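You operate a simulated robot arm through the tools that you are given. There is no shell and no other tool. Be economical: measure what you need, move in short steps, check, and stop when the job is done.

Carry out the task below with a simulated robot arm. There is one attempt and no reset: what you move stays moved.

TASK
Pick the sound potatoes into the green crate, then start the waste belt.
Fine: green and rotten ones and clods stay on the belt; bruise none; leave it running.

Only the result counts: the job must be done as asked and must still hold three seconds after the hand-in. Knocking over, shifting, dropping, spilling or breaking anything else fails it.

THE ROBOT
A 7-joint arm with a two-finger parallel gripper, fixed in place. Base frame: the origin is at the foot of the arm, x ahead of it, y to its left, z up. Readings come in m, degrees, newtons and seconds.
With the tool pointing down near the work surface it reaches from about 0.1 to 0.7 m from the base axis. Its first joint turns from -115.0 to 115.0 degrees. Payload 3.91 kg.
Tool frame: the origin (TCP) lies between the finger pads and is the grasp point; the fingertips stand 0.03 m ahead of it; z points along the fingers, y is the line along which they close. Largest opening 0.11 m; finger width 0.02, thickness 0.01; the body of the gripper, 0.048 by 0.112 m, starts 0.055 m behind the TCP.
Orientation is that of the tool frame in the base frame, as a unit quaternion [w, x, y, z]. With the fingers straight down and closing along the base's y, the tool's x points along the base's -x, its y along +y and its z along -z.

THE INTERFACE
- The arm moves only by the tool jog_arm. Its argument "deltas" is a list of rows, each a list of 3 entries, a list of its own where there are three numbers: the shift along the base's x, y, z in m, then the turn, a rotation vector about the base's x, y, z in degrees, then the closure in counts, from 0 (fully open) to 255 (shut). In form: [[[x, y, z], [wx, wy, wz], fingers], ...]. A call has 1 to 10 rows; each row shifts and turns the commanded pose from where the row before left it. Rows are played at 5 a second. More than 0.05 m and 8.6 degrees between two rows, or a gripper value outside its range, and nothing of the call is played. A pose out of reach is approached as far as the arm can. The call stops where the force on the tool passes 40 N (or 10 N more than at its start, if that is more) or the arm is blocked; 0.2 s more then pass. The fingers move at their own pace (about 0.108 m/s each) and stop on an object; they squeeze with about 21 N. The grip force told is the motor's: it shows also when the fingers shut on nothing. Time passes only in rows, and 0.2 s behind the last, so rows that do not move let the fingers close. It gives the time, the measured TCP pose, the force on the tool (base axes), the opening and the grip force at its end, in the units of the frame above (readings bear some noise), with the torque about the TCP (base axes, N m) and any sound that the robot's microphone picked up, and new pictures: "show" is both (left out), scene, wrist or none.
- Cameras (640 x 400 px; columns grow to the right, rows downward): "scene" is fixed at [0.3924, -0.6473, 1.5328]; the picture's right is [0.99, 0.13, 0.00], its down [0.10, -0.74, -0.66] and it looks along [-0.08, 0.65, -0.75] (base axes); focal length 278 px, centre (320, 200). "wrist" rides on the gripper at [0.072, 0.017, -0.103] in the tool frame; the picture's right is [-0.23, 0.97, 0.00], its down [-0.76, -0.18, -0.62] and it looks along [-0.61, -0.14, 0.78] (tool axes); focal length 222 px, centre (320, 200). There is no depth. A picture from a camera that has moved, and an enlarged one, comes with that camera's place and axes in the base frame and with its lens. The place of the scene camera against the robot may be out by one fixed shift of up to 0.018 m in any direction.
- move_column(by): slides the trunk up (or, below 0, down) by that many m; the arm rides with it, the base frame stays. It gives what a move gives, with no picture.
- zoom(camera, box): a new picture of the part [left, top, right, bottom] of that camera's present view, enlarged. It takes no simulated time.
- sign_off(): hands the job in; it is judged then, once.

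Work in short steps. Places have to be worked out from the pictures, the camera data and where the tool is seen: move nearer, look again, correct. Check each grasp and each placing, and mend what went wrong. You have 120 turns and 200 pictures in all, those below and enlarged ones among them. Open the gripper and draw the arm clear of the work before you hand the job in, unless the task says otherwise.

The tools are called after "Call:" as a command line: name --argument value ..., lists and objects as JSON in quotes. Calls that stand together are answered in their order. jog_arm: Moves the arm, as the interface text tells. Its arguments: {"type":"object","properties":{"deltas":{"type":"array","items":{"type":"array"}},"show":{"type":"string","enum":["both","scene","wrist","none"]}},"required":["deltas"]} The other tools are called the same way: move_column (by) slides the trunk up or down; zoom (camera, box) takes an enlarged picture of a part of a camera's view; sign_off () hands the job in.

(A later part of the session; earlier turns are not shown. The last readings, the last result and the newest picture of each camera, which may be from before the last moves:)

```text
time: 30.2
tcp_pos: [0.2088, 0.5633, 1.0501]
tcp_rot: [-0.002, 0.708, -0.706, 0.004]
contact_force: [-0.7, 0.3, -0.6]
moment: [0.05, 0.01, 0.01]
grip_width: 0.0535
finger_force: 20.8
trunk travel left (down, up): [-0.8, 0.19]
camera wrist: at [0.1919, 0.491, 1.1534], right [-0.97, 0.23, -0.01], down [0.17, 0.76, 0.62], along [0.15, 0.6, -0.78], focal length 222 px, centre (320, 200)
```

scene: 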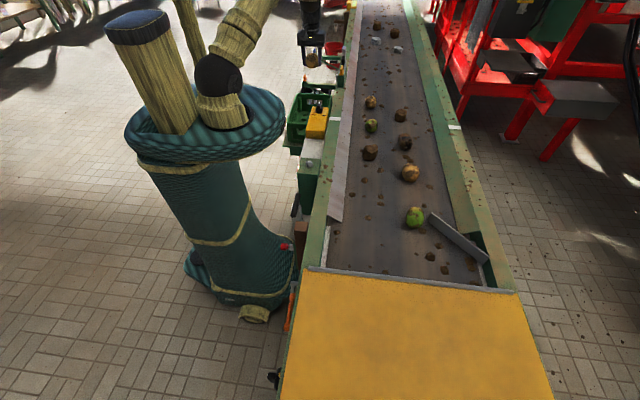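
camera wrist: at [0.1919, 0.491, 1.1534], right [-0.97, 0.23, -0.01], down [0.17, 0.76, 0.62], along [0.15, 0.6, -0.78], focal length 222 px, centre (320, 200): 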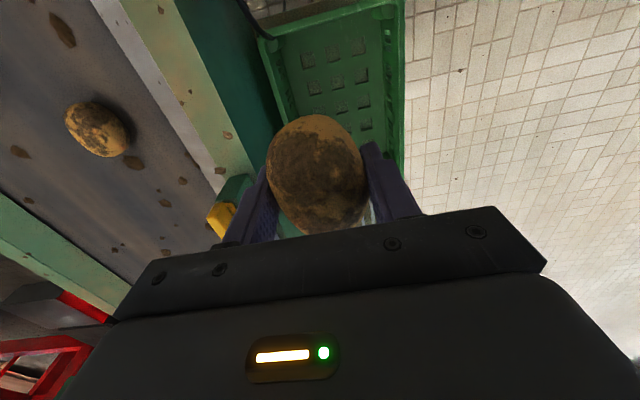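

The crate spans roughly x 0.08–0.29, y 0.49–0.80. I move over its far half and lower partway, then look again.

Call:
jog_arm --deltas '[[[-0.012, 0.035, 0], [0, 0, 0], 255], [[-0.012, 0.035, 0], [0, 0, 0], 255], [[0, 0.035, 0], [0, 0, 0], 255], [[0, 0.03, -0.02], [0, 0, 0], 255], [[0, 0, -0.04], [0, 0, 0], 255], [[0, 0, -0.04], [0, 0, 0], 255], [[0, 0, -0.04], [0, 0, 0], 255], [[0, 0, 0], [0, 0, 0], 255]]' --show "both"

Call:
zoom --camera "scene" --box '[270, 40, 370, 140]'

```text
time: 32.0
tcp_pos: [0.1858, 0.6843, 0.909]
tcp_rot: [-0.002, 0.708, -0.706, 0.004]
contact_force: [-0.5, 0.7, -1.2]
moment: [-0.02, -0.02, 0.0]
grip_width: 0.0534
finger_force: 20.7
out of reach, approached as far as the arm can: row 4, 7
trunk travel left (down, up): [-0.8, 0.19]
camera wrist: at [0.1679, 0.6135, 1.0119], right [-0.97, 0.23, -0.01], down [0.17, 0.76, 0.62], along [0.15, 0.6, -0.78], focal length 222 px, centre (320, 200)
```

scene: 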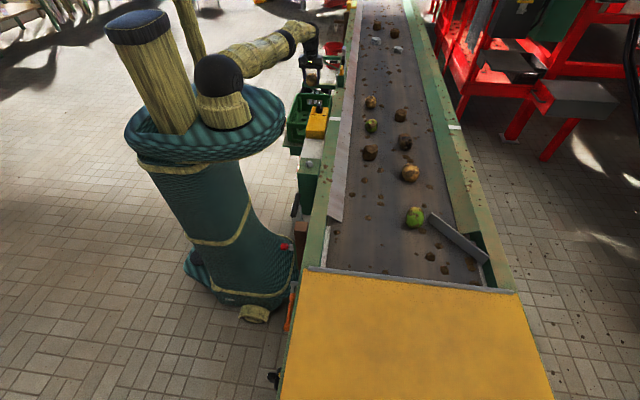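
wrist: 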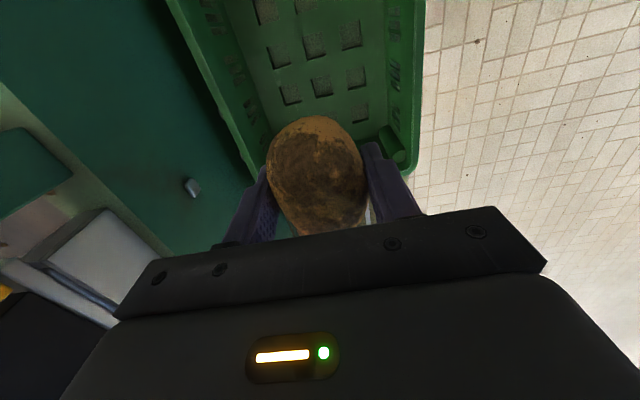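

```text
4.00 times, centred on (320, 90) of scene
camera zoom: at [0.3924, -0.6473, 1.5328], right [0.99, 0.13, 0.0], down [0.1, -0.74, -0.66], along [-0.08, 0.65, -0.75], focal length 1112 px, centre (320, 640)
```

zoom: 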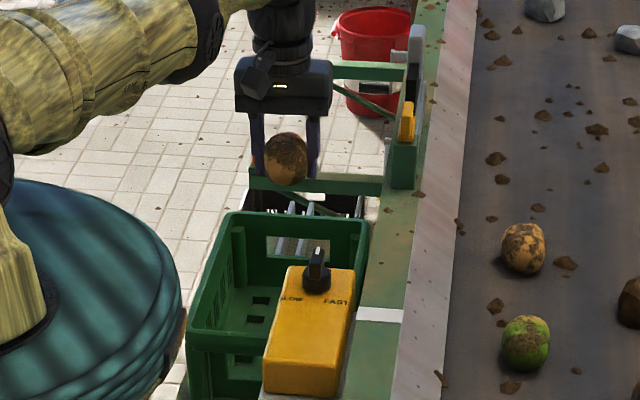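

The rim is near z 0.80 and the crate spans about x 0.10–0.28, y 0.49–0.745. I shift to x≈0.172 and lower toward the rim.

Call:
jog_arm --deltas '[[[-0.014, 0, 0], [0, 0, 0], 255], [[0, -0.002, -0.03], [0, 0, 0], 255], [[0, 0, -0.03], [0, 0, 0], 255], [[0, 0, 0], [0, 0, 0], 255]]' --show "both"

Call:
zoom --camera "scene" --box '[270, 60, 350, 120]'

```text
time: 33.0
tcp_pos: [0.1706, 0.674, 0.848]
tcp_rot: [-0.002, 0.708, -0.706, 0.005]
contact_force: [-0.1, 0.0, -1.4]
moment: [-0.01, -0.01, -0.03]
grip_width: 0.0532
finger_force: 20.8
out of reach, approached as far as the arm can: row 3
trunk travel left (down, up): [-0.8, 0.19]
camera wrist: at [0.1527, 0.6017, 0.951], right [-0.97, 0.23, -0.01], down [0.17, 0.76, 0.62], along [0.15, 0.6, -0.78], focal length 222 px, centre (320, 200)
```

scene: 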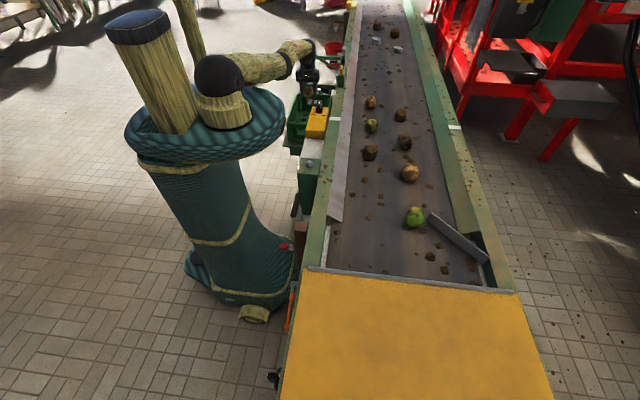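
wrist: 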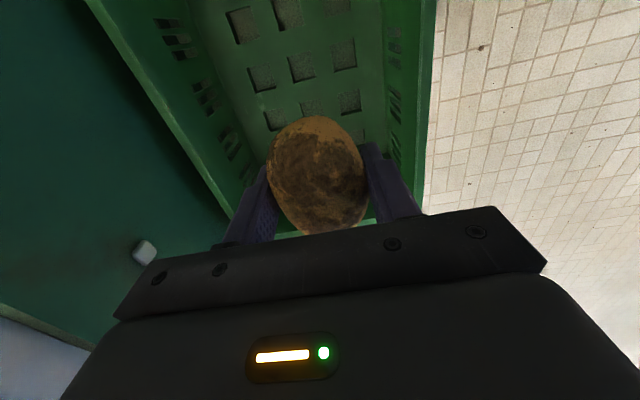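

```text
6.67 times, centred on (310, 90) of scene
camera zoom: at [0.3924, -0.6473, 1.5328], right [0.99, 0.13, 0.0], down [0.1, -0.74, -0.66], along [-0.08, 0.65, -0.75], focal length 1853 px, centre (387, 933)
```

zoom: 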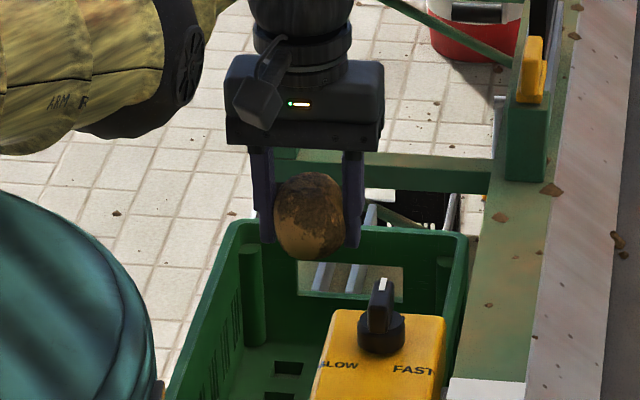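

Floor estimate is z≈0.68, so release at TCP ≈0.71. I centre x to 0.18, pull y slightly in and lower to about 0.78, then look.

Call:
jog_arm --deltas '[[[0.008, -0.006, -0.01], [0, 0, 0], 255], [[0, 0, -0.03], [0, 0, 0], 255], [[0, 0, -0.03], [0, 0, 0], 255], [[0, 0, 0], [0, 0, 0], 255]]' --show "both"

Call:
zoom --camera "scene" --box '[200, 40, 360, 160]'

```text
time: 34.0
tcp_pos: [0.1746, 0.6536, 0.7859]
tcp_rot: [-0.002, 0.707, -0.707, 0.004]
contact_force: [-0.4, 0.0, -1.5]
moment: [0.0, -0.01, 0.0]
grip_width: 0.053
finger_force: 20.8
out of reach, approached as far as the arm can: row 2, 3
trunk travel left (down, up): [-0.8, 0.19]
camera wrist: at [0.1577, 0.5824, 0.8882], right [-0.97, 0.23, -0.01], down [0.17, 0.76, 0.62], along [0.15, 0.6, -0.78], focal length 222 px, centre (320, 200)
```

scene: 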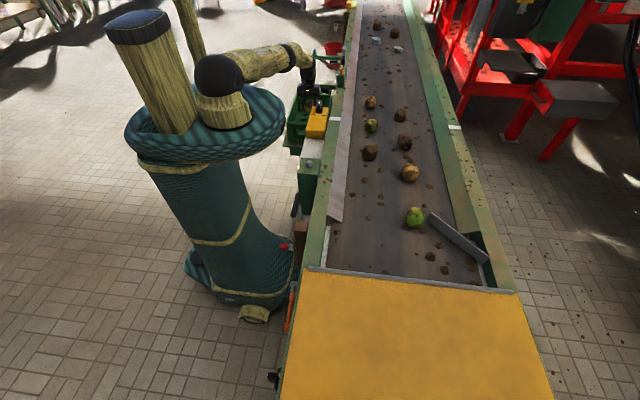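
wrist: 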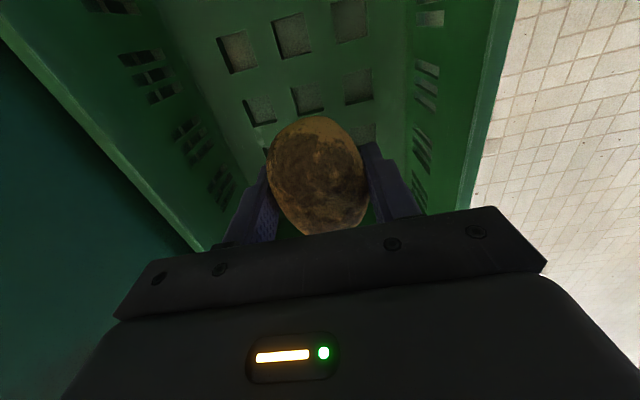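

```text
3.33 times, centred on (280, 100) of scene
camera zoom: at [0.3924, -0.6473, 1.5328], right [0.99, 0.13, 0.0], down [0.1, -0.74, -0.66], along [-0.08, 0.65, -0.75], focal length 926 px, centre (453, 533)
```

zoom: 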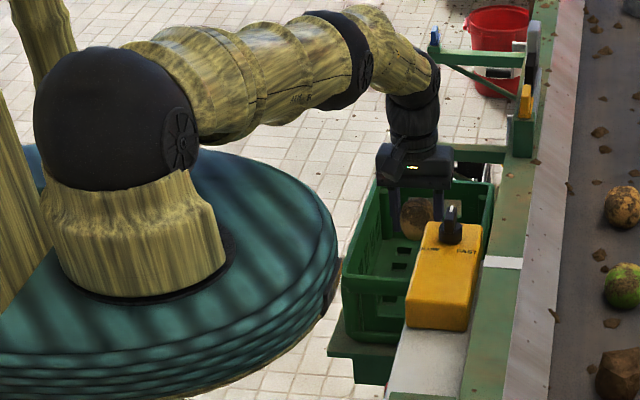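

Reach limits me at this depth, so I'll descend along a slightly nearer line (y≈0.635) in small steps while watching force.

Call:
jog_arm --deltas '[[[-0.006, -0.008, -0.015], [0, 0, 0], 255], [[0, -0.007, -0.015], [0, 0, 0], 255], [[0, -0.005, -0.01], [0, 0, 0], 255], [[0, 0, -0.008], [0, 0, 0], 255], [[0, 0, 0], [0, 0, 0], 255]]' --show "wrist"

Call:
zoom --camera "scene" --box '[280, 70, 360, 130]'

```text
time: 35.2
tcp_pos: [0.1689, 0.6335, 0.7364]
tcp_rot: [-0.002, 0.708, -0.706, 0.005]
contact_force: [0.2, 0.3, -1.4]
moment: [-0.04, -0.02, 0.04]
grip_width: 0.0531
finger_force: 21.1
trunk travel left (down, up): [-0.8, 0.19]
camera wrist: at [0.1527, 0.5616, 0.8398], right [-0.97, 0.23, -0.01], down [0.17, 0.76, 0.62], along [0.15, 0.6, -0.78], focal length 222 px, centre (320, 200)
```

wrist: 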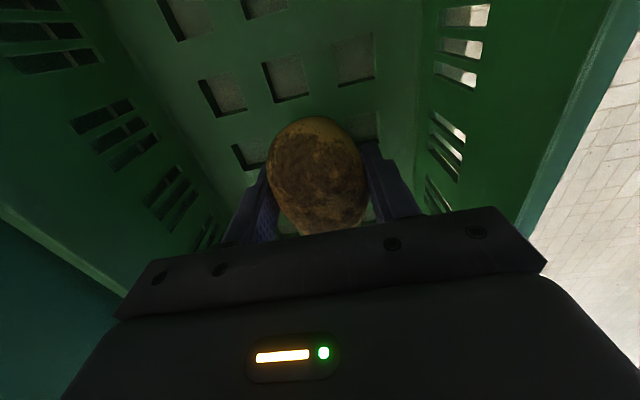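

```text
6.67 times, centred on (320, 100) of scene
camera zoom: at [0.3924, -0.6473, 1.5328], right [0.99, 0.13, 0.0], down [0.1, -0.74, -0.66], along [-0.08, 0.65, -0.75], focal length 1853 px, centre (320, 867)
```

zoom: 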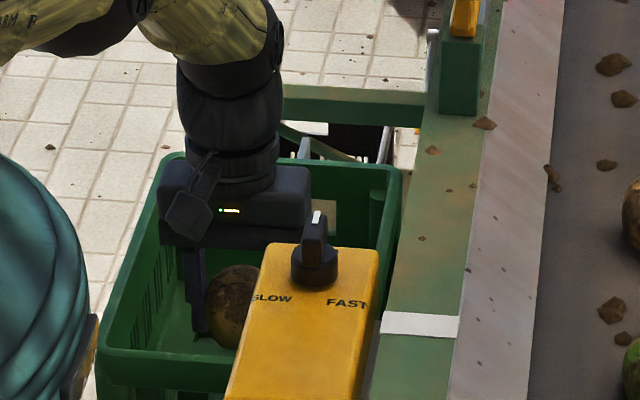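

Close to the floor; gripper body is near the left rim, so I shift +12 mm in x and lower in 3–5 mm steps.

Call:
jog_arm --deltas '[[[0.012, 0, 0], [0, 0, 0], 255], [[0, 0, -0.006], [0, 0, 0], 255], [[0, 0, -0.005], [0, 0, 0], 255], [[0, 0, -0.004], [0, 0, 0], 255], [[0, 0, 0], [0, 0, 0], 255]]' --show "wrist"

```text
time: 36.6
tcp_pos: [0.1943, 0.6685, 0.7791]
tcp_rot: [0.036, -0.705, 0.708, 0.018]
contact_force: [-1.3, 0.3, -0.9]
moment: [0.01, -0.03, 0.03]
grip_width: 0.0529
finger_force: 20.7
trunk travel left (down, up): [-0.8, 0.19]
stopped in row 5: the arm was blocked; the commanded pose is now the measured one
camera wrist: at [0.1747, 0.5885, 0.8744], right [-0.97, 0.23, -0.01], down [0.16, 0.71, 0.68], along [0.16, 0.66, -0.73], focal length 222 px, centre (320, 200)
```

wrist: 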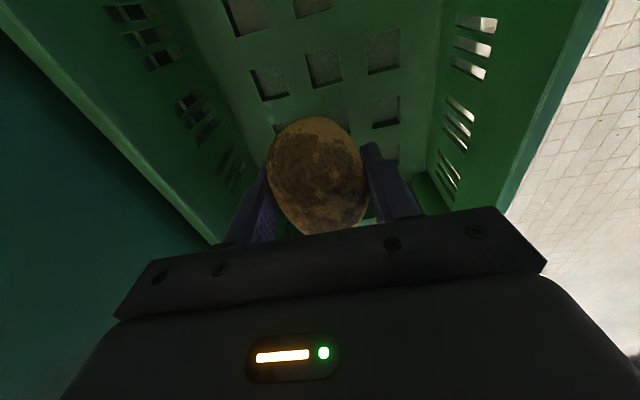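

The arm was blocked and moved up/tilted slightly; I look at the scene to see what is going on.

Call:
zoom --camera "scene" --box '[200, 30, 360, 150]'

Call:
zoom --camera "scene" --box '[280, 70, 360, 130]'

```text
3.33 times, centred on (280, 90) of scene
camera zoom: at [0.3924, -0.6473, 1.5328], right [0.99, 0.13, 0.0], down [0.1, -0.74, -0.66], along [-0.08, 0.65, -0.75], focal length 926 px, centre (453, 567)
```

zoom: 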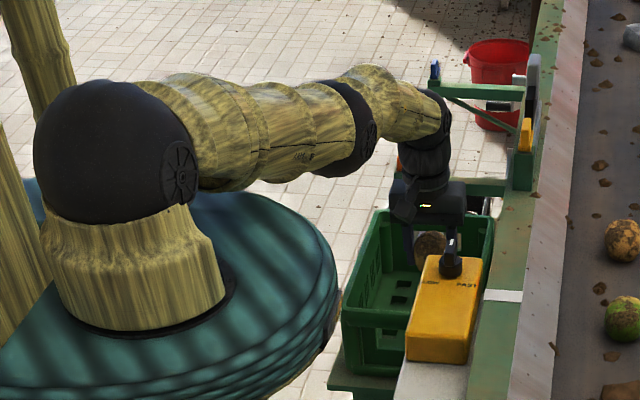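

```text
6.67 times, centred on (320, 100) of scene
camera zoom: at [0.3924, -0.6473, 1.5328], right [0.99, 0.13, 0.0], down [0.1, -0.74, -0.66], along [-0.08, 0.65, -0.75], focal length 1853 px, centre (320, 867)
```

zoom: 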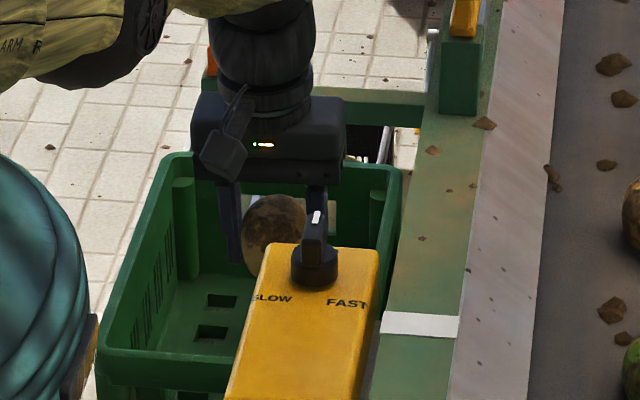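

Arm stretched and its solution jumped; tilt is about 4.6°. I correct orientation, rise and move nearer (y≈0.595) where reach is comfortable.

Call:
jog_arm --deltas '[[[0, 0, 0.02], [0, 0, 0], 255], [[0, -0.005, 0.02], [-2.2, 0.7, 0], 255], [[-0.003, -0.015, 0.01], [-2.2, 0.8, 0.2], 255], [[-0.003, -0.025, 0], [0, 0, 0], 255], [[-0.003, -0.025, 0], [0, 0, 0], 255], [[0, 0, 0], [0, 0, 0], 255]]' --show "scene"

```text
time: 38.0
tcp_pos: [0.1873, 0.5943, 0.8272]
tcp_rot: [-0.001, -0.707, 0.707, -0.001]
contact_force: [0.3, 1.1, -1.2]
moment: [0.04, -0.02, -0.01]
grip_width: 0.0532
finger_force: 20.9
trunk travel left (down, up): [-0.8, 0.19]
```

scene: 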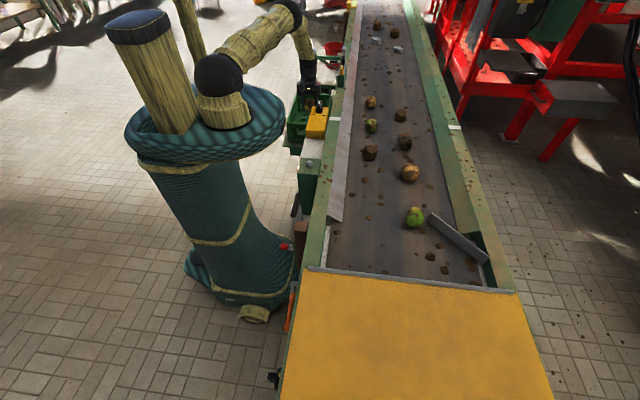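

Now the elbow is up and orientation is clean. I descend at y≈0.61.

Call:
jog_arm --deltas '[[[0, 0.008, -0.02], [0, 0, 0], 255], [[0, 0.008, -0.02], [0, 0, 0], 255], [[0, 0, -0.02], [0, 0, 0], 255], [[0, 0, -0.02], [0, 0, 0], 255], [[0, 0, 0], [0, 0, 0], 255]]' --show "wrist"

Call:
zoom --camera "scene" --box '[240, 40, 360, 130]'

```text
time: 39.2
tcp_pos: [0.1852, 0.6127, 0.7465]
tcp_rot: [-0.001, -0.707, 0.708, -0.002]
contact_force: [0.5, -0.2, -1.3]
moment: [0.0, 0.02, 0.01]
grip_width: 0.0532
finger_force: 20.9
trunk travel left (down, up): [-0.8, 0.19]
camera wrist: at [0.1681, 0.5403, 0.8482], right [-0.97, 0.23, 0.0], down [0.18, 0.76, 0.62], along [0.14, 0.6, -0.78], focal length 222 px, centre (320, 200)
```

wrist: 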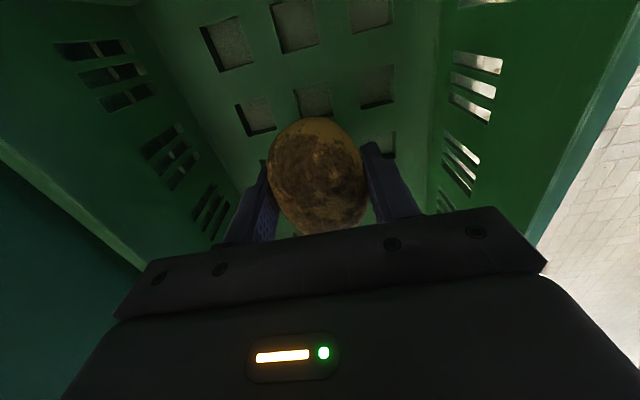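

```text
4.44 times, centred on (300, 85) of scene
camera zoom: at [0.3924, -0.6473, 1.5328], right [0.99, 0.13, 0.0], down [0.1, -0.74, -0.66], along [-0.08, 0.65, -0.75], focal length 1235 px, centre (409, 711)
```

zoom: 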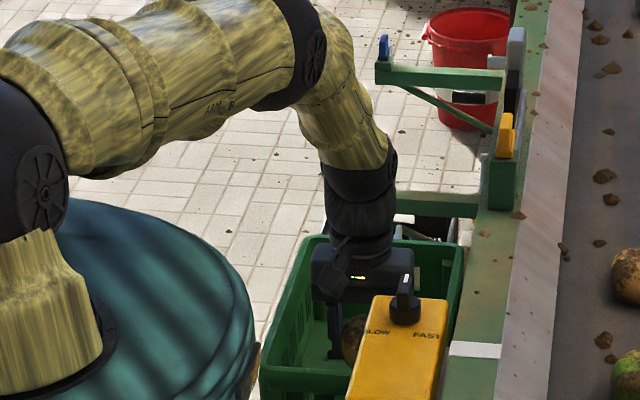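

Good clearance all round. I nudge to y≈0.63 and lower in small steps toward the floor.

Call:
jog_arm --deltas '[[[0, 0.008, -0.006], [0, 0, 0], 255], [[0, 0.008, -0.006], [0, 0, 0], 255], [[0, 0, -0.006], [0, 0, 0], 255], [[0, 0, -0.004], [0, 0, 0], 255], [[0, 0, -0.003], [0, 0, 0], 255], [[0, 0, 0], [0, 0, 0], 255]]' --show "wrist"

```text
time: 40.8
tcp_pos: [0.193, 0.6518, 0.7554]
tcp_rot: [0.022, -0.705, 0.709, 0.013]
contact_force: [-1.0, -0.1, -1.4]
moment: [0.0, 0.02, -0.02]
grip_width: 0.0529
finger_force: 20.9
trunk travel left (down, up): [-0.8, 0.19]
stopped in row 6: the arm was blocked; the commanded pose is now the measured one
camera wrist: at [0.1754, 0.5754, 0.8537], right [-0.97, 0.23, 0.0], down [0.17, 0.73, 0.66], along [0.15, 0.64, -0.75], focal length 222 px, centre (320, 200)
```

wrist: 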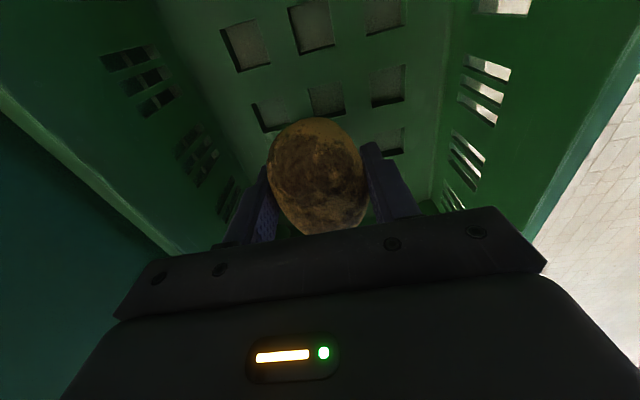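

The arm reaches its stretch limit at this depth; lowering the trunk a little should restore reach. I first rise and straighten, then lower the trunk by 3 cm as a trial.

Call:
jog_arm --deltas '[[[0, 0, 0.02], [0, 0, 0], 255], [[0, -0.005, 0.03], [-1.4, 0.4, 0.1], 255], [[-0.003, -0.02, 0.03], [-1.4, 0.3, 0.2], 255], [[-0.003, -0.02, 0.03], [0, 0, 0], 255], [[0, 0, 0], [0, 0, 0], 255]]' --show "none"

Call:
move_column --by -0.03

Call:
zoom --camera "scene" --box '[100, 20, 360, 180]'

```text
time: 42.0
tcp_pos: [0.185, 0.6052, 0.8617]
tcp_rot: [0.003, 0.707, -0.707, 0.001]
contact_force: [-0.1, 0.5, -0.9]
moment: [0.01, -0.01, 0.01]
grip_width: 0.0533
finger_force: 21.2
trunk travel left (down, up): [-0.8, 0.19]
```

```text
time: 42.7
tcp_pos: [0.1846, 0.6059, 0.8324]
tcp_rot: [-0.002, -0.707, 0.707, -0.002]
contact_force: [-0.5, 0.1, -1.9]
moment: [0.01, -0.01, 0.03]
grip_width: 0.0529
finger_force: 21.7
trunk travel left (down, up): [-0.77, 0.22]
```

```text
2.46 times, centred on (230, 100) of scene
camera zoom: at [0.3924, -0.6473, 1.5328], right [0.99, 0.13, 0.0], down [0.1, -0.74, -0.66], along [-0.08, 0.65, -0.75], focal length 684 px, centre (542, 446)
```

zoom: 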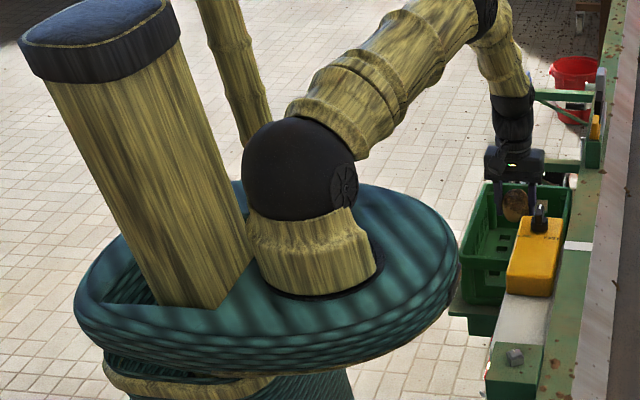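

Trunk moved freely with no contact. I lower it by another 4 cm, which also brings the potato down to about z 0.79.

Call:
move_column --by -0.04

Call:
jog_arm --deltas '[[[0, 0.01, 0], [0, 0, 0], 255], [[0, 0.012, 0], [0, 0, 0], 255], [[0, 0.012, -0.01], [0, 0, 0], 255], [[0, 0.01, -0.015], [0, 0, 0], 255], [[0, 0, -0.015], [0, 0, 0], 255], [[0, 0, 0], [0, 0, 0], 255]]' --show "wrist"

Call:
zoom --camera "scene" --box '[100, 20, 360, 180]'

```text
time: 43.6
tcp_pos: [0.185, 0.6057, 0.7931]
tcp_rot: [-0.002, -0.707, 0.707, -0.003]
contact_force: [-0.4, -0.3, -1.0]
moment: [0.03, 0.01, -0.01]
grip_width: 0.053
finger_force: 21.2
trunk travel left (down, up): [-0.73, 0.26]
```

```text
time: 45.0
tcp_pos: [0.1854, 0.6513, 0.7518]
tcp_rot: [0.002, 0.707, -0.707, 0.002]
contact_force: [-0.3, 0.7, -2.1]
moment: [-0.02, 0.02, -0.03]
grip_width: 0.0529
finger_force: 20.6
trunk travel left (down, up): [-0.73, 0.26]
camera wrist: at [0.169, 0.58, 0.8547], right [-0.97, 0.23, 0.0], down [0.18, 0.76, 0.62], along [0.14, 0.6, -0.79], focal length 222 px, centre (320, 200)
```

wrist: 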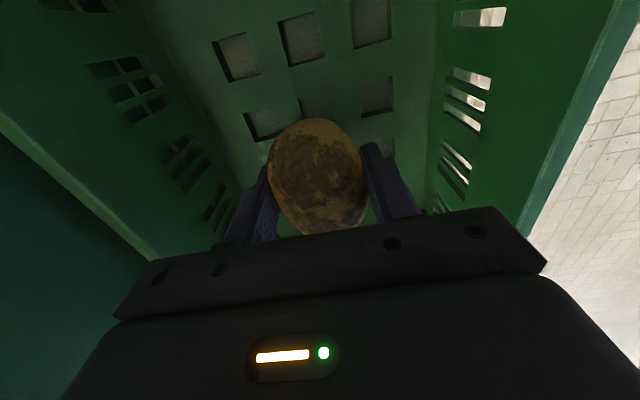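

```text
2.46 times, centred on (230, 100) of scene
camera zoom: at [0.3924, -0.6473, 1.5328], right [0.99, 0.13, 0.0], down [0.1, -0.74, -0.66], along [-0.08, 0.65, -0.75], focal length 684 px, centre (542, 446)
```

zoom: 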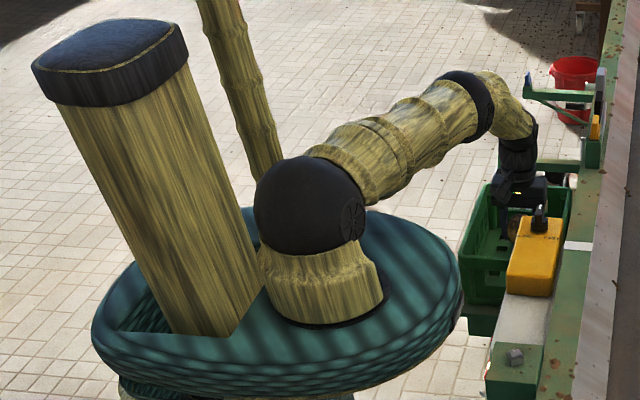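

Reach is comfortable now. I go to y≈0.665, x≈0.175 and lower slowly until light contact.

Call:
jog_arm --deltas '[[[-0.005, 0.007, -0.01], [0, 0, 0], 255], [[-0.005, 0.007, -0.01], [0, 0, 0], 255], [[0, 0, -0.005], [0, 0, 0], 255], [[0, 0, -0.004], [0, 0, 0], 255], [[0, 0, 0], [0, 0, 0], 255]]' --show "wrist"

```text
time: 46.2
tcp_pos: [0.175, 0.6602, 0.7253]
tcp_rot: [0.002, 0.707, -0.707, 0.003]
contact_force: [0.5, -0.3, -1.0]
moment: [0.05, -0.02, -0.02]
grip_width: 0.0531
finger_force: 21.1
out of reach, approached as far as the arm can: row 3
trunk travel left (down, up): [-0.73, 0.26]
camera wrist: at [0.1583, 0.5884, 0.8278], right [-0.97, 0.23, 0.0], down [0.18, 0.76, 0.62], along [0.14, 0.6, -0.78], focal length 222 px, centre (320, 200)
```

wrist: 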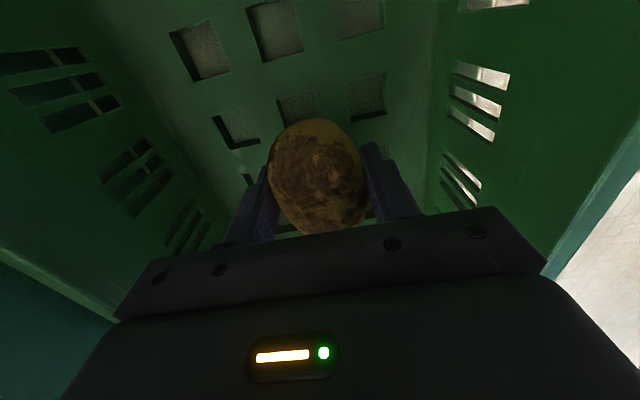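

Still no contact at 0.725. I use the trunk for the last centimetres, watching force.

Call:
move_column --by -0.01

Call:
move_column --by -0.006

Call:
zoom --camera "wrist" --box '[200, 80, 440, 230]'

```text
time: 46.8
tcp_pos: [0.1744, 0.6599, 0.7143]
tcp_rot: [0.001, 0.707, -0.707, 0.002]
contact_force: [1.1, -0.1, -1.5]
moment: [0.0, -0.03, -0.02]
grip_width: 0.0528
finger_force: 21.2
trunk travel left (down, up): [-0.72, 0.27]
```

```text
time: 47.3
tcp_pos: [0.1742, 0.6608, 0.7087]
tcp_rot: [0.0, -0.707, 0.708, -0.001]
contact_force: [0.7, 0.2, -2.0]
moment: [0.0, -0.01, -0.04]
grip_width: 0.0531
finger_force: 21.4
trunk travel left (down, up): [-0.714, 0.276]
```

```text
2.67 times, centred on (320, 155) of wrist
camera zoom: at [0.1584, 0.5883, 0.8118], right [-0.97, 0.23, 0.0], down [0.18, 0.76, 0.62], along [0.14, 0.6, -0.78], focal length 592 px, centre (320, 320)
```

zoom: 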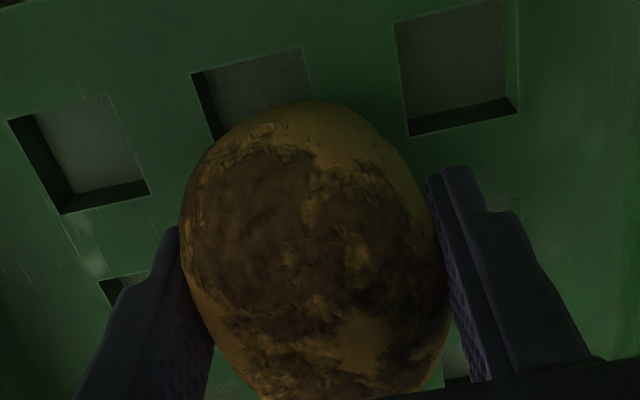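

No contact yet; continue in 5 mm trunk steps.

Call:
move_column --by -0.005

Call:
move_column --by -0.005

Call:
move_column --by -0.004

```text
time: 47.8
tcp_pos: [0.1747, 0.6604, 0.7061]
tcp_rot: [0.001, 0.708, -0.706, 0.001]
contact_force: [-0.6, -0.3, 1.8]
moment: [0.0, -0.06, -0.02]
grip_width: 0.053
finger_force: 21.0
trunk travel left (down, up): [-0.709, 0.281]
```

```text
time: 48.4
tcp_pos: [0.1737, 0.6611, 0.7019]
tcp_rot: [-0.001, 0.707, -0.707, 0.0]
contact_force: [1.1, 2.1, 17.2]
moment: [-0.02, -0.03, 0.0]
grip_width: 0.0527
finger_force: 21.3
trunk travel left (down, up): [-0.704, 0.286]
```

```text
time: 49.0
tcp_pos: [0.1753, 0.6638, 0.7027]
tcp_rot: [0.003, -0.707, 0.707, 0.002]
contact_force: [0.3, -1.6, 12.3]
moment: [-0.14, 0.22, 0.13]
grip_width: 0.053
finger_force: 21.0
trunk travel left (down, up): [-0.7, 0.29]
stopped: the force on the tool passed its limit at 41 N (the readings are from after the stop); the commanded pose is now the measured one
```

Floor reached at TCP ≈0.704 (I should not have chained the last step). I ease up 2 mm and open the fingers partway.

Call:
jog_arm --deltas '[[[0, 0, 0.002], [0, 0, 0], 255], [[0, 0, 0], [0, 0, 0], 125], [[0, 0, 0], [0, 0, 0], 110], [[0, 0, 0], [0, 0, 0], 85], [[0, 0, 0], [0, 0, 0], 80], [[0, 0, 0.015], [0, 0, 0], 80], [[0, 0, 0.02], [0, 0, 0], 80], [[0, 0, 0], [0, 0, 0], 80]]' --show "wrist"

```text
time: 50.8
tcp_pos: [0.1747, 0.6621, 0.7365]
tcp_rot: [0.001, -0.707, 0.708, 0.001]
contact_force: [0.3, -0.3, 0.0]
moment: [-0.01, 0.0, -0.02]
grip_width: 0.0756
finger_force: 0.0
trunk travel left (down, up): [-0.7, 0.29]
camera wrist: at [0.1589, 0.5914, 0.8389], right [-0.97, 0.23, 0.0], down [0.18, 0.76, 0.62], along [0.14, 0.61, -0.78], focal length 222 px, centre (320, 200)
```

wrist: 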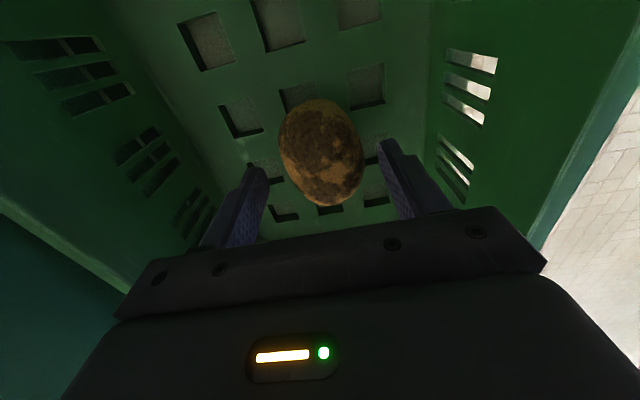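

First potato lies in the crate. I rise out and head for the far one, estimated at (0.477,0.521).

Call:
jog_arm --deltas '[[[0, -0.005, 0.045], [0, 0, 0], 80], [[0, -0.005, 0.045], [0, 0, 0], 80], [[0, -0.01, 0.045], [0, 0, 0], 80], [[0, -0.01, 0.045], [0, 0, 0], 80], [[0, -0.01, 0.045], [0, 0, 0], 60], [[0, -0.01, 0.045], [0, 0, 0], 30], [[0.03, -0.015, 0.02], [0, 0, 0], 0], [[0.04, -0.015, 0], [0, 0, 0], 0], [[0.04, -0.015, 0], [0, 0, 0], 0], [[0.04, -0.015, 0], [0, 0, 0], 0]]' --show "none"

Call:
jog_arm --deltas '[[[0.04, -0.02, 0], [0, 0, 0], 0], [[0.04, -0.015, 0], [0, 0, 0], 0], [[0.035, 0, 0], [0, 0, 0], 0], [[0.03, 0, 0], [0, 0, 0], 0], [[0, 0, 0], [0, 0, 0], 0]]' --show "wrist"

```text
time: 53.0
tcp_pos: [0.3283, 0.5526, 1.0262]
tcp_rot: [0.001, -0.706, 0.708, 0.0]
contact_force: [0.4, -0.5, -1.1]
moment: [-0.01, 0.01, 0.04]
grip_width: 0.1099
finger_force: 0.1
trunk travel left (down, up): [-0.7, 0.29]
```

```text
time: 54.2
tcp_pos: [0.4713, 0.5169, 1.0274]
tcp_rot: [-0.001, 0.707, -0.707, 0.0]
contact_force: [-0.9, 0.3, 0.2]
moment: [0.02, -0.02, 0.02]
grip_width: 0.11
finger_force: 0.1
trunk travel left (down, up): [-0.7, 0.29]
camera wrist: at [0.456, 0.4454, 1.1303], right [-0.97, 0.23, 0.0], down [0.18, 0.76, 0.62], along [0.14, 0.61, -0.78], focal length 222 px, centre (320, 200)
```

wrist: 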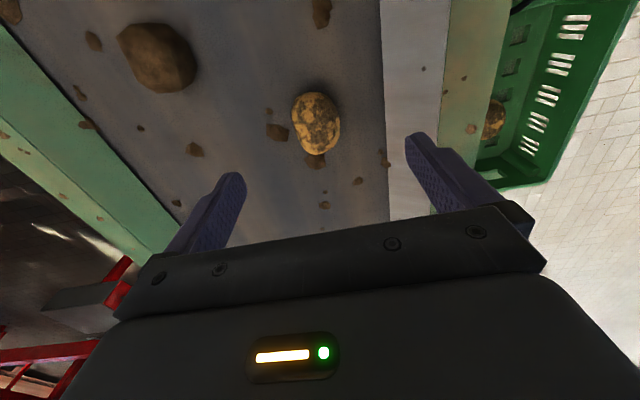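

Second potato at about (0.479,0.529). I move above it and lower to 0.95.

Call:
jog_arm --deltas '[[[0.004, 0.006, -0.03], [0, 0, 0], 30], [[0.003, 0.006, -0.025], [0, 0, 0], 60], [[0, 0, -0.022], [0, 0, 0], 60], [[0, 0, 0], [0, 0, 0], 60]]' --show "wrist"

Call:
zoom --camera "scene" --box '[335, 70, 415, 130]'

```text
time: 55.2
tcp_pos: [0.4804, 0.5298, 0.947]
tcp_rot: [-0.001, 0.707, -0.707, 0.001]
contact_force: [-0.3, -0.9, 0.1]
moment: [0.01, 0.01, -0.01]
grip_width: 0.0839
finger_force: 0.0
trunk travel left (down, up): [-0.7, 0.29]
camera wrist: at [0.4625, 0.4581, 1.0496], right [-0.97, 0.23, 0.0], down [0.18, 0.76, 0.63], along [0.14, 0.61, -0.78], focal length 222 px, centre (320, 200)
```

wrist: 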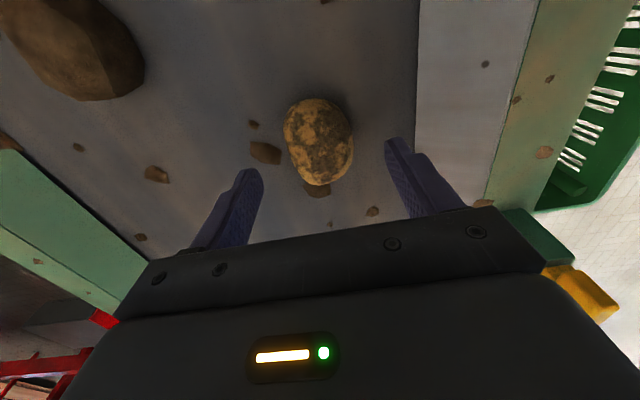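

```text
6.67 times, centred on (375, 100) of scene
camera zoom: at [0.3924, -0.6473, 1.5328], right [0.99, 0.13, 0.0], down [0.1, -0.74, -0.66], along [-0.08, 0.65, -0.75], focal length 1853 px, centre (-47, 867)
```

zoom: 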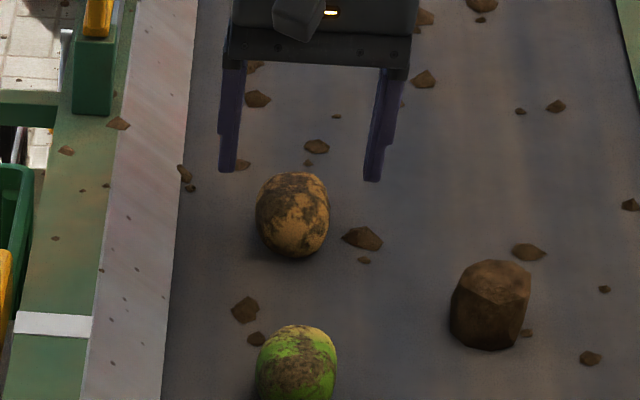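

Nearly aligned; I nudge −3 mm in y and descend to 0.903, then compare with the earlier successful picture.

Call:
jog_arm --deltas '[[[-0.001, -0.003, -0.02], [0, 0, 0], 60], [[0, 0, -0.018], [0, 0, 0], 60], [[0, 0, -0.006], [0, 0, 0], 70], [[0, 0, 0], [0, 0, 0], 75]]' --show "wrist"

Call:
zoom --camera "scene" --box '[335, 70, 415, 130]'

```text
time: 56.2
tcp_pos: [0.4755, 0.5255, 0.904]
tcp_rot: [0.001, -0.707, 0.707, 0.001]
contact_force: [0.7, -0.4, -0.2]
moment: [0.0, -0.01, 0.0]
grip_width: 0.0776
finger_force: 0.0
trunk travel left (down, up): [-0.7, 0.29]
camera wrist: at [0.4602, 0.4539, 1.0066], right [-0.97, 0.23, 0.0], down [0.18, 0.76, 0.62], along [0.14, 0.61, -0.78], focal length 222 px, centre (320, 200)
```

wrist: 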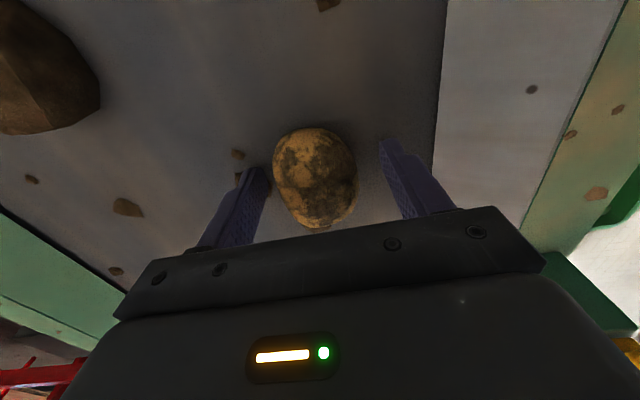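

```text
6.67 times, centred on (375, 100) of scene
camera zoom: at [0.3924, -0.6473, 1.5328], right [0.99, 0.13, 0.0], down [0.1, -0.74, -0.66], along [-0.08, 0.65, -0.75], focal length 1853 px, centre (-47, 867)
```

zoom: 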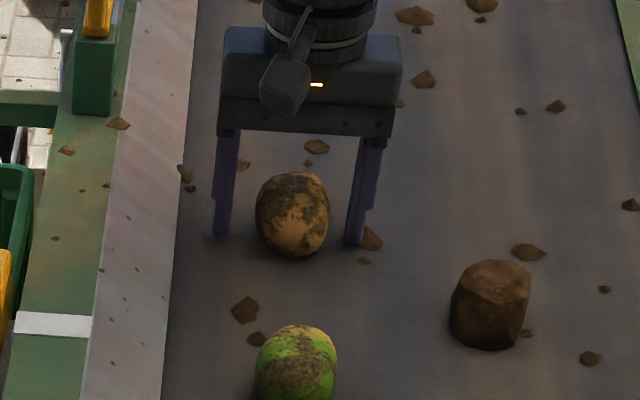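

Well centred. Close fully, lift slowly.

Call:
jog_arm --deltas '[[[0.002, 0, -0.002], [0, 0, 0], 75], [[0, 0, 0], [0, 0, 0], 110], [[0, 0, 0], [0, 0, 0], 255], [[0, 0, 0], [0, 0, 0], 255], [[0, 0, 0], [0, 0, 0], 255], [[0, 0, 0.004], [0, 0, 0], 255], [[0, 0, 0.005], [0, 0, 0], 255], [[0, 0, 0.01], [0, 0, 0], 255], [[0, 0, 0.015], [0, 0, 0], 255], [[0, 0, 0], [0, 0, 0], 255]]' --show "wrist"

```text
time: 58.4
tcp_pos: [0.4786, 0.5251, 0.937]
tcp_rot: [-0.001, 0.707, -0.707, -0.001]
contact_force: [0.4, -0.2, -0.8]
moment: [0.01, 0.0, 0.0]
grip_width: 0.0484
finger_force: 20.6
trunk travel left (down, up): [-0.7, 0.29]
camera wrist: at [0.4617, 0.4534, 1.0388], right [-0.97, 0.23, 0.0], down [0.18, 0.76, 0.63], along [0.14, 0.61, -0.78], focal length 222 px, centre (320, 200)
```

wrist: 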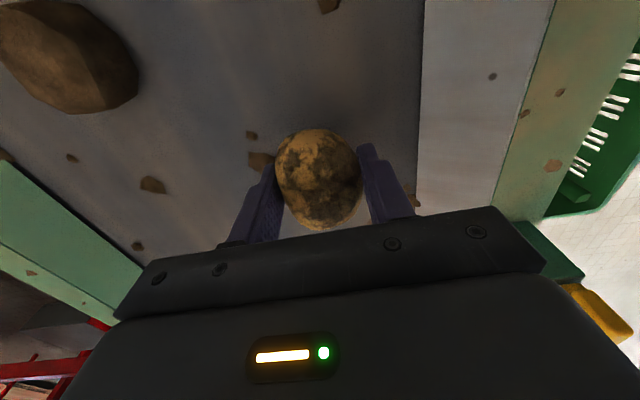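

Second one held. I lift and carry it to the crate, aiming for (0.222,0.59) beside the first.

Call:
jog_arm --deltas '[[[0, 0, 0.03], [0, 0, 0], 255], [[0, 0, 0.03], [0, 0, 0], 255], [[-0.01, 0.005, 0.03], [0, 0, 0], 255], [[-0.03, 0.01, 0], [0, 0, 0], 255], [[-0.036, 0.01, 0], [0, 0, 0], 255], [[-0.036, 0.01, 0], [0, 0, 0], 255], [[-0.036, 0.01, 0], [0, 0, 0], 255], [[-0.036, 0.01, 0], [0, 0, 0], 255], [[-0.036, 0.01, 0], [0, 0, 0], 255], [[-0.036, 0.0, 0], [0, 0, 0], 255]]' --show "none"

Call:
jog_arm --deltas '[[[0, 0, -0.04], [0, 0, 0], 255], [[0, 0, -0.04], [0, 0, 0], 255], [[0, 0, -0.04], [0, 0, 0], 255], [[0, 0, -0.04], [0, 0, 0], 255], [[0, 0, 0], [0, 0, 0], 255]]' --show "wrist"

Call:
zoom --camera "scene" --box '[260, 50, 360, 125]'

```text
time: 60.6
tcp_pos: [0.2221, 0.5887, 1.0293]
tcp_rot: [-0.001, 0.708, -0.706, -0.001]
contact_force: [-0.2, -1.0, -0.8]
moment: [-0.01, 0.01, 0.02]
grip_width: 0.0489
finger_force: 21.2
trunk travel left (down, up): [-0.7, 0.29]
```

```text
time: 61.8
tcp_pos: [0.2215, 0.5917, 0.8694]
tcp_rot: [0.002, -0.707, 0.707, 0.0]
contact_force: [0.8, 0.9, -0.7]
moment: [0.04, -0.01, 0.01]
grip_width: 0.0486
finger_force: 21.1
trunk travel left (down, up): [-0.7, 0.29]
camera wrist: at [0.2045, 0.5202, 0.9718], right [-0.97, 0.23, 0.0], down [0.18, 0.76, 0.63], along [0.14, 0.61, -0.78], focal length 222 px, centre (320, 200)
```

wrist: 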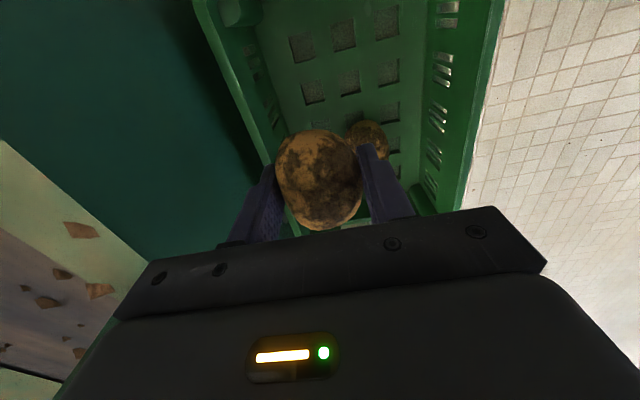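

```text
5.33 times, centred on (310, 88) of scene
camera zoom: at [0.3924, -0.6473, 1.5328], right [0.99, 0.13, 0.0], down [0.1, -0.74, -0.66], along [-0.08, 0.65, -0.75], focal length 1482 px, centre (373, 800)
```

zoom: 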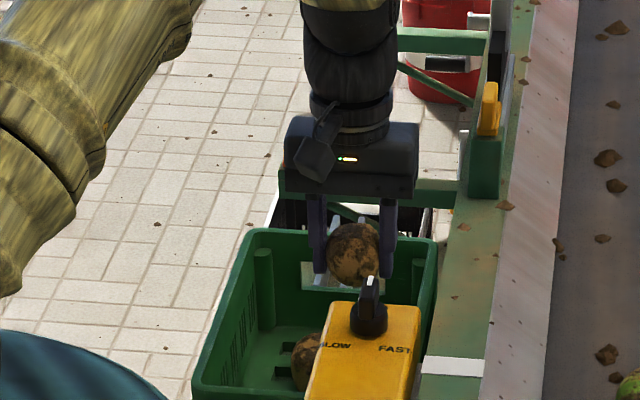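

Gripper body would hit the +x wall at this x. I shift to (0.170,0.58), in line with the first potato, and lower to 0.73.

Call:
jog_arm --deltas '[[[-0.026, -0.004, 0], [0, 0, 0], 255], [[-0.026, -0.006, 0], [0, 0, 0], 255], [[0, 0, -0.04], [0, 0, 0], 255], [[0, 0, -0.04], [0, 0, 0], 255], [[0, 0, -0.04], [0, 0, 0], 255], [[0, 0, 0], [0, 0, 0], 255]]' --show "wrist"

Call:
zoom --camera "scene" --box '[260, 50, 360, 125]'

```text
time: 63.2
tcp_pos: [0.1713, 0.5847, 0.7475]
tcp_rot: [0.002, -0.707, 0.707, 0.0]
contact_force: [-0.4, 0.6, -0.7]
moment: [-0.01, 0.0, -0.03]
grip_width: 0.0489
finger_force: 20.5
trunk travel left (down, up): [-0.7, 0.29]
camera wrist: at [0.1548, 0.5125, 0.8491], right [-0.97, 0.23, 0.0], down [0.18, 0.76, 0.63], along [0.14, 0.61, -0.78], focal length 222 px, centre (320, 200)
```

wrist: 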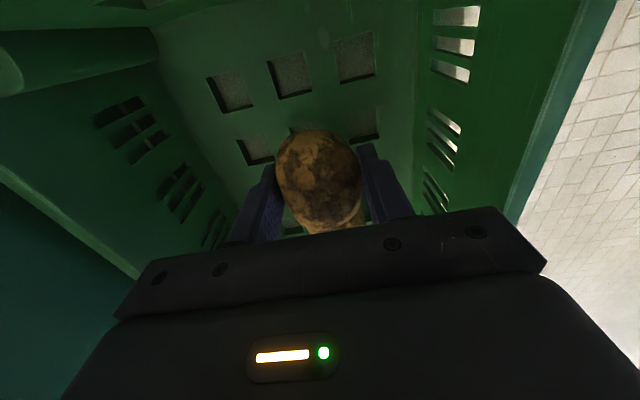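

```text
5.33 times, centred on (310, 88) of scene
camera zoom: at [0.3924, -0.6473, 1.5328], right [0.99, 0.13, 0.0], down [0.1, -0.74, -0.66], along [-0.08, 0.65, -0.75], focal length 1482 px, centre (373, 800)
```

zoom: 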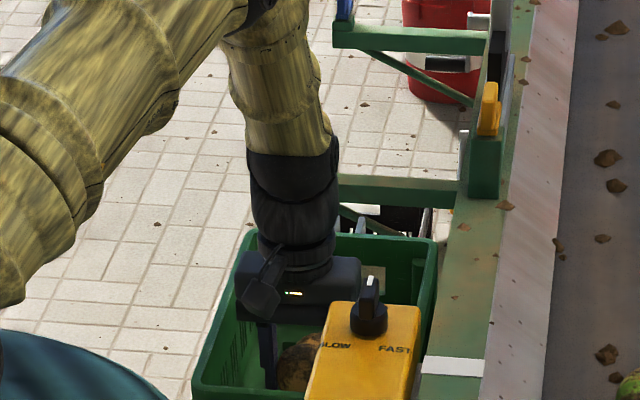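

Descending the last stretch in small steps to just above floor contact (TCP ≈0.705).

Call:
jog_arm --deltas '[[[0, -0.004, -0.015], [0, 0, 0], 255], [[0, 0, -0.015], [0, 0, 0], 255], [[0, 0, -0.006], [0, 0, 0], 255], [[0, 0, -0.003], [0, 0, 0], 255], [[0, 0, 0], [0, 0, 0], 255]]' --show "none"

```text
time: 64.4
tcp_pos: [0.1716, 0.5783, 0.7079]
tcp_rot: [0.001, -0.707, 0.707, 0.001]
contact_force: [0.3, 0.0, -0.9]
moment: [0.02, 0.04, 0.04]
grip_width: 0.0487
finger_force: 21.9
trunk travel left (down, up): [-0.7, 0.29]
```

Call:
jog_arm --deltas '[[[0, 0, -0.002], [0, 0, 0], 255], [[0, 0, 0], [0, 0, 0], 255]]' --show "none"

```text
time: 65.0
tcp_pos: [0.1706, 0.578, 0.7069]
tcp_rot: [0.0, -0.707, 0.707, 0.001]
contact_force: [-0.4, -0.5, 0.2]
moment: [-0.03, 0.03, -0.02]
grip_width: 0.0488
finger_force: 21.2
trunk travel left (down, up): [-0.7, 0.29]
```

Light contact begins (weight unloaded). One millimetre more, then I release gently and back off.

Call:
jog_arm --deltas '[[[0, 0, -0.001], [0, 0, 0], 255], [[0, 0, 0], [0, 0, 0], 138], [[0, 0, 0], [0, 0, 0], 120], [[0, 0, 0], [0, 0, 0], 95], [[0, 0, 0], [0, 0, 0], 90], [[0, 0, 0.02], [0, 0, 0], 90], [[0, 0, 0.03], [0, 0, 0], 90], [[0, 0, 0], [0, 0, 0], 90]]' --show "wrist"

```text
time: 66.8
tcp_pos: [0.1691, 0.5768, 0.7557]
tcp_rot: [-0.001, 0.707, -0.707, 0.0]
contact_force: [0.1, -0.8, -0.5]
moment: [0.01, 0.0, 0.02]
grip_width: 0.0713
finger_force: 0.1
trunk travel left (down, up): [-0.7, 0.29]
camera wrist: at [0.1526, 0.5051, 0.8575], right [-0.97, 0.23, 0.0], down [0.18, 0.76, 0.62], along [0.14, 0.61, -0.78], focal length 222 px, centre (320, 200)
```

wrist: 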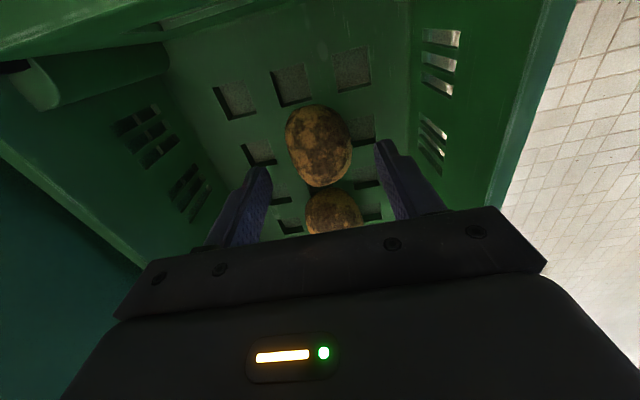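

Both potatoes lie still in the crate. Now the third at ≈(0.614,0.077); I'll grip it along y (tool turned back −90°) so it can go into the free +x strip of the crate.

Call:
jog_arm --deltas '[[[0, 0, 0.045], [0, 0, 0], 90], [[0, 0, 0.045], [0, 0, 0], 90], [[0, 0, 0.045], [0, 0, 0], 90], [[0, 0, 0.045], [0, 0, 0], 60], [[0, 0, 0.045], [0, 0, 0], 30], [[0, 0, 0.045], [0, 0, 0], 0], [[0.03, -0.036, 0], [0, 0, -8], 0], [[0.03, -0.036, 0], [0, 0, -8], 0], [[0.03, -0.036, 0], [0, 0, -8], 0], [[0.03, -0.036, 0], [0, 0, -8], 0]]' --show "none"

Call:
jog_arm --deltas '[[[0.03, -0.036, 0], [0, 0, -8], 0], [[0.03, -0.036, 0], [0, 0, -8], 0], [[0.03, -0.036, 0], [0, 0, -8], 0], [[0.03, -0.036, 0], [0, 0, -8], 0], [[0.03, -0.036, 0], [0, 0, -8], 0], [[0.03, -0.036, 0], [0, 0, -8], 0], [[0.03, -0.036, 0], [0, 0, -8], 0], [[0.03, -0.036, 0], [0, 0, -2], 0], [[0.03, -0.036, 0], [0, 0, 0], 0], [[0.03, -0.032, 0], [0, 0, 0], 0]]' --show "wrist"

```text
time: 69.0
tcp_pos: [0.2905, 0.4323, 1.0289]
tcp_rot: [0.001, -0.483, 0.875, 0.0]
contact_force: [0.1, 0.7, 0.2]
moment: [0.01, -0.02, -0.01]
grip_width: 0.1098
finger_force: 0.0
trunk travel left (down, up): [-0.7, 0.29]
```

```text
time: 71.2
tcp_pos: [0.5923, 0.0737, 1.0239]
tcp_rot: [0.001, 0.0, 1.0, -0.001]
contact_force: [0.6, -0.3, 1.0]
moment: [-0.01, 0.01, -0.02]
grip_width: 0.1097
finger_force: 0.0
trunk travel left (down, up): [-0.7, 0.29]
camera wrist: at [0.5209, 0.0919, 1.1249], right [0.23, 0.97, 0.0], down [0.76, -0.18, 0.62], along [0.61, -0.14, -0.78], focal length 222 px, centre (320, 200)
```

wrist: 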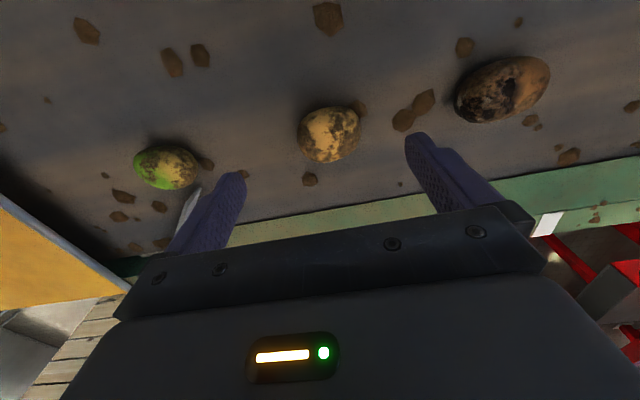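

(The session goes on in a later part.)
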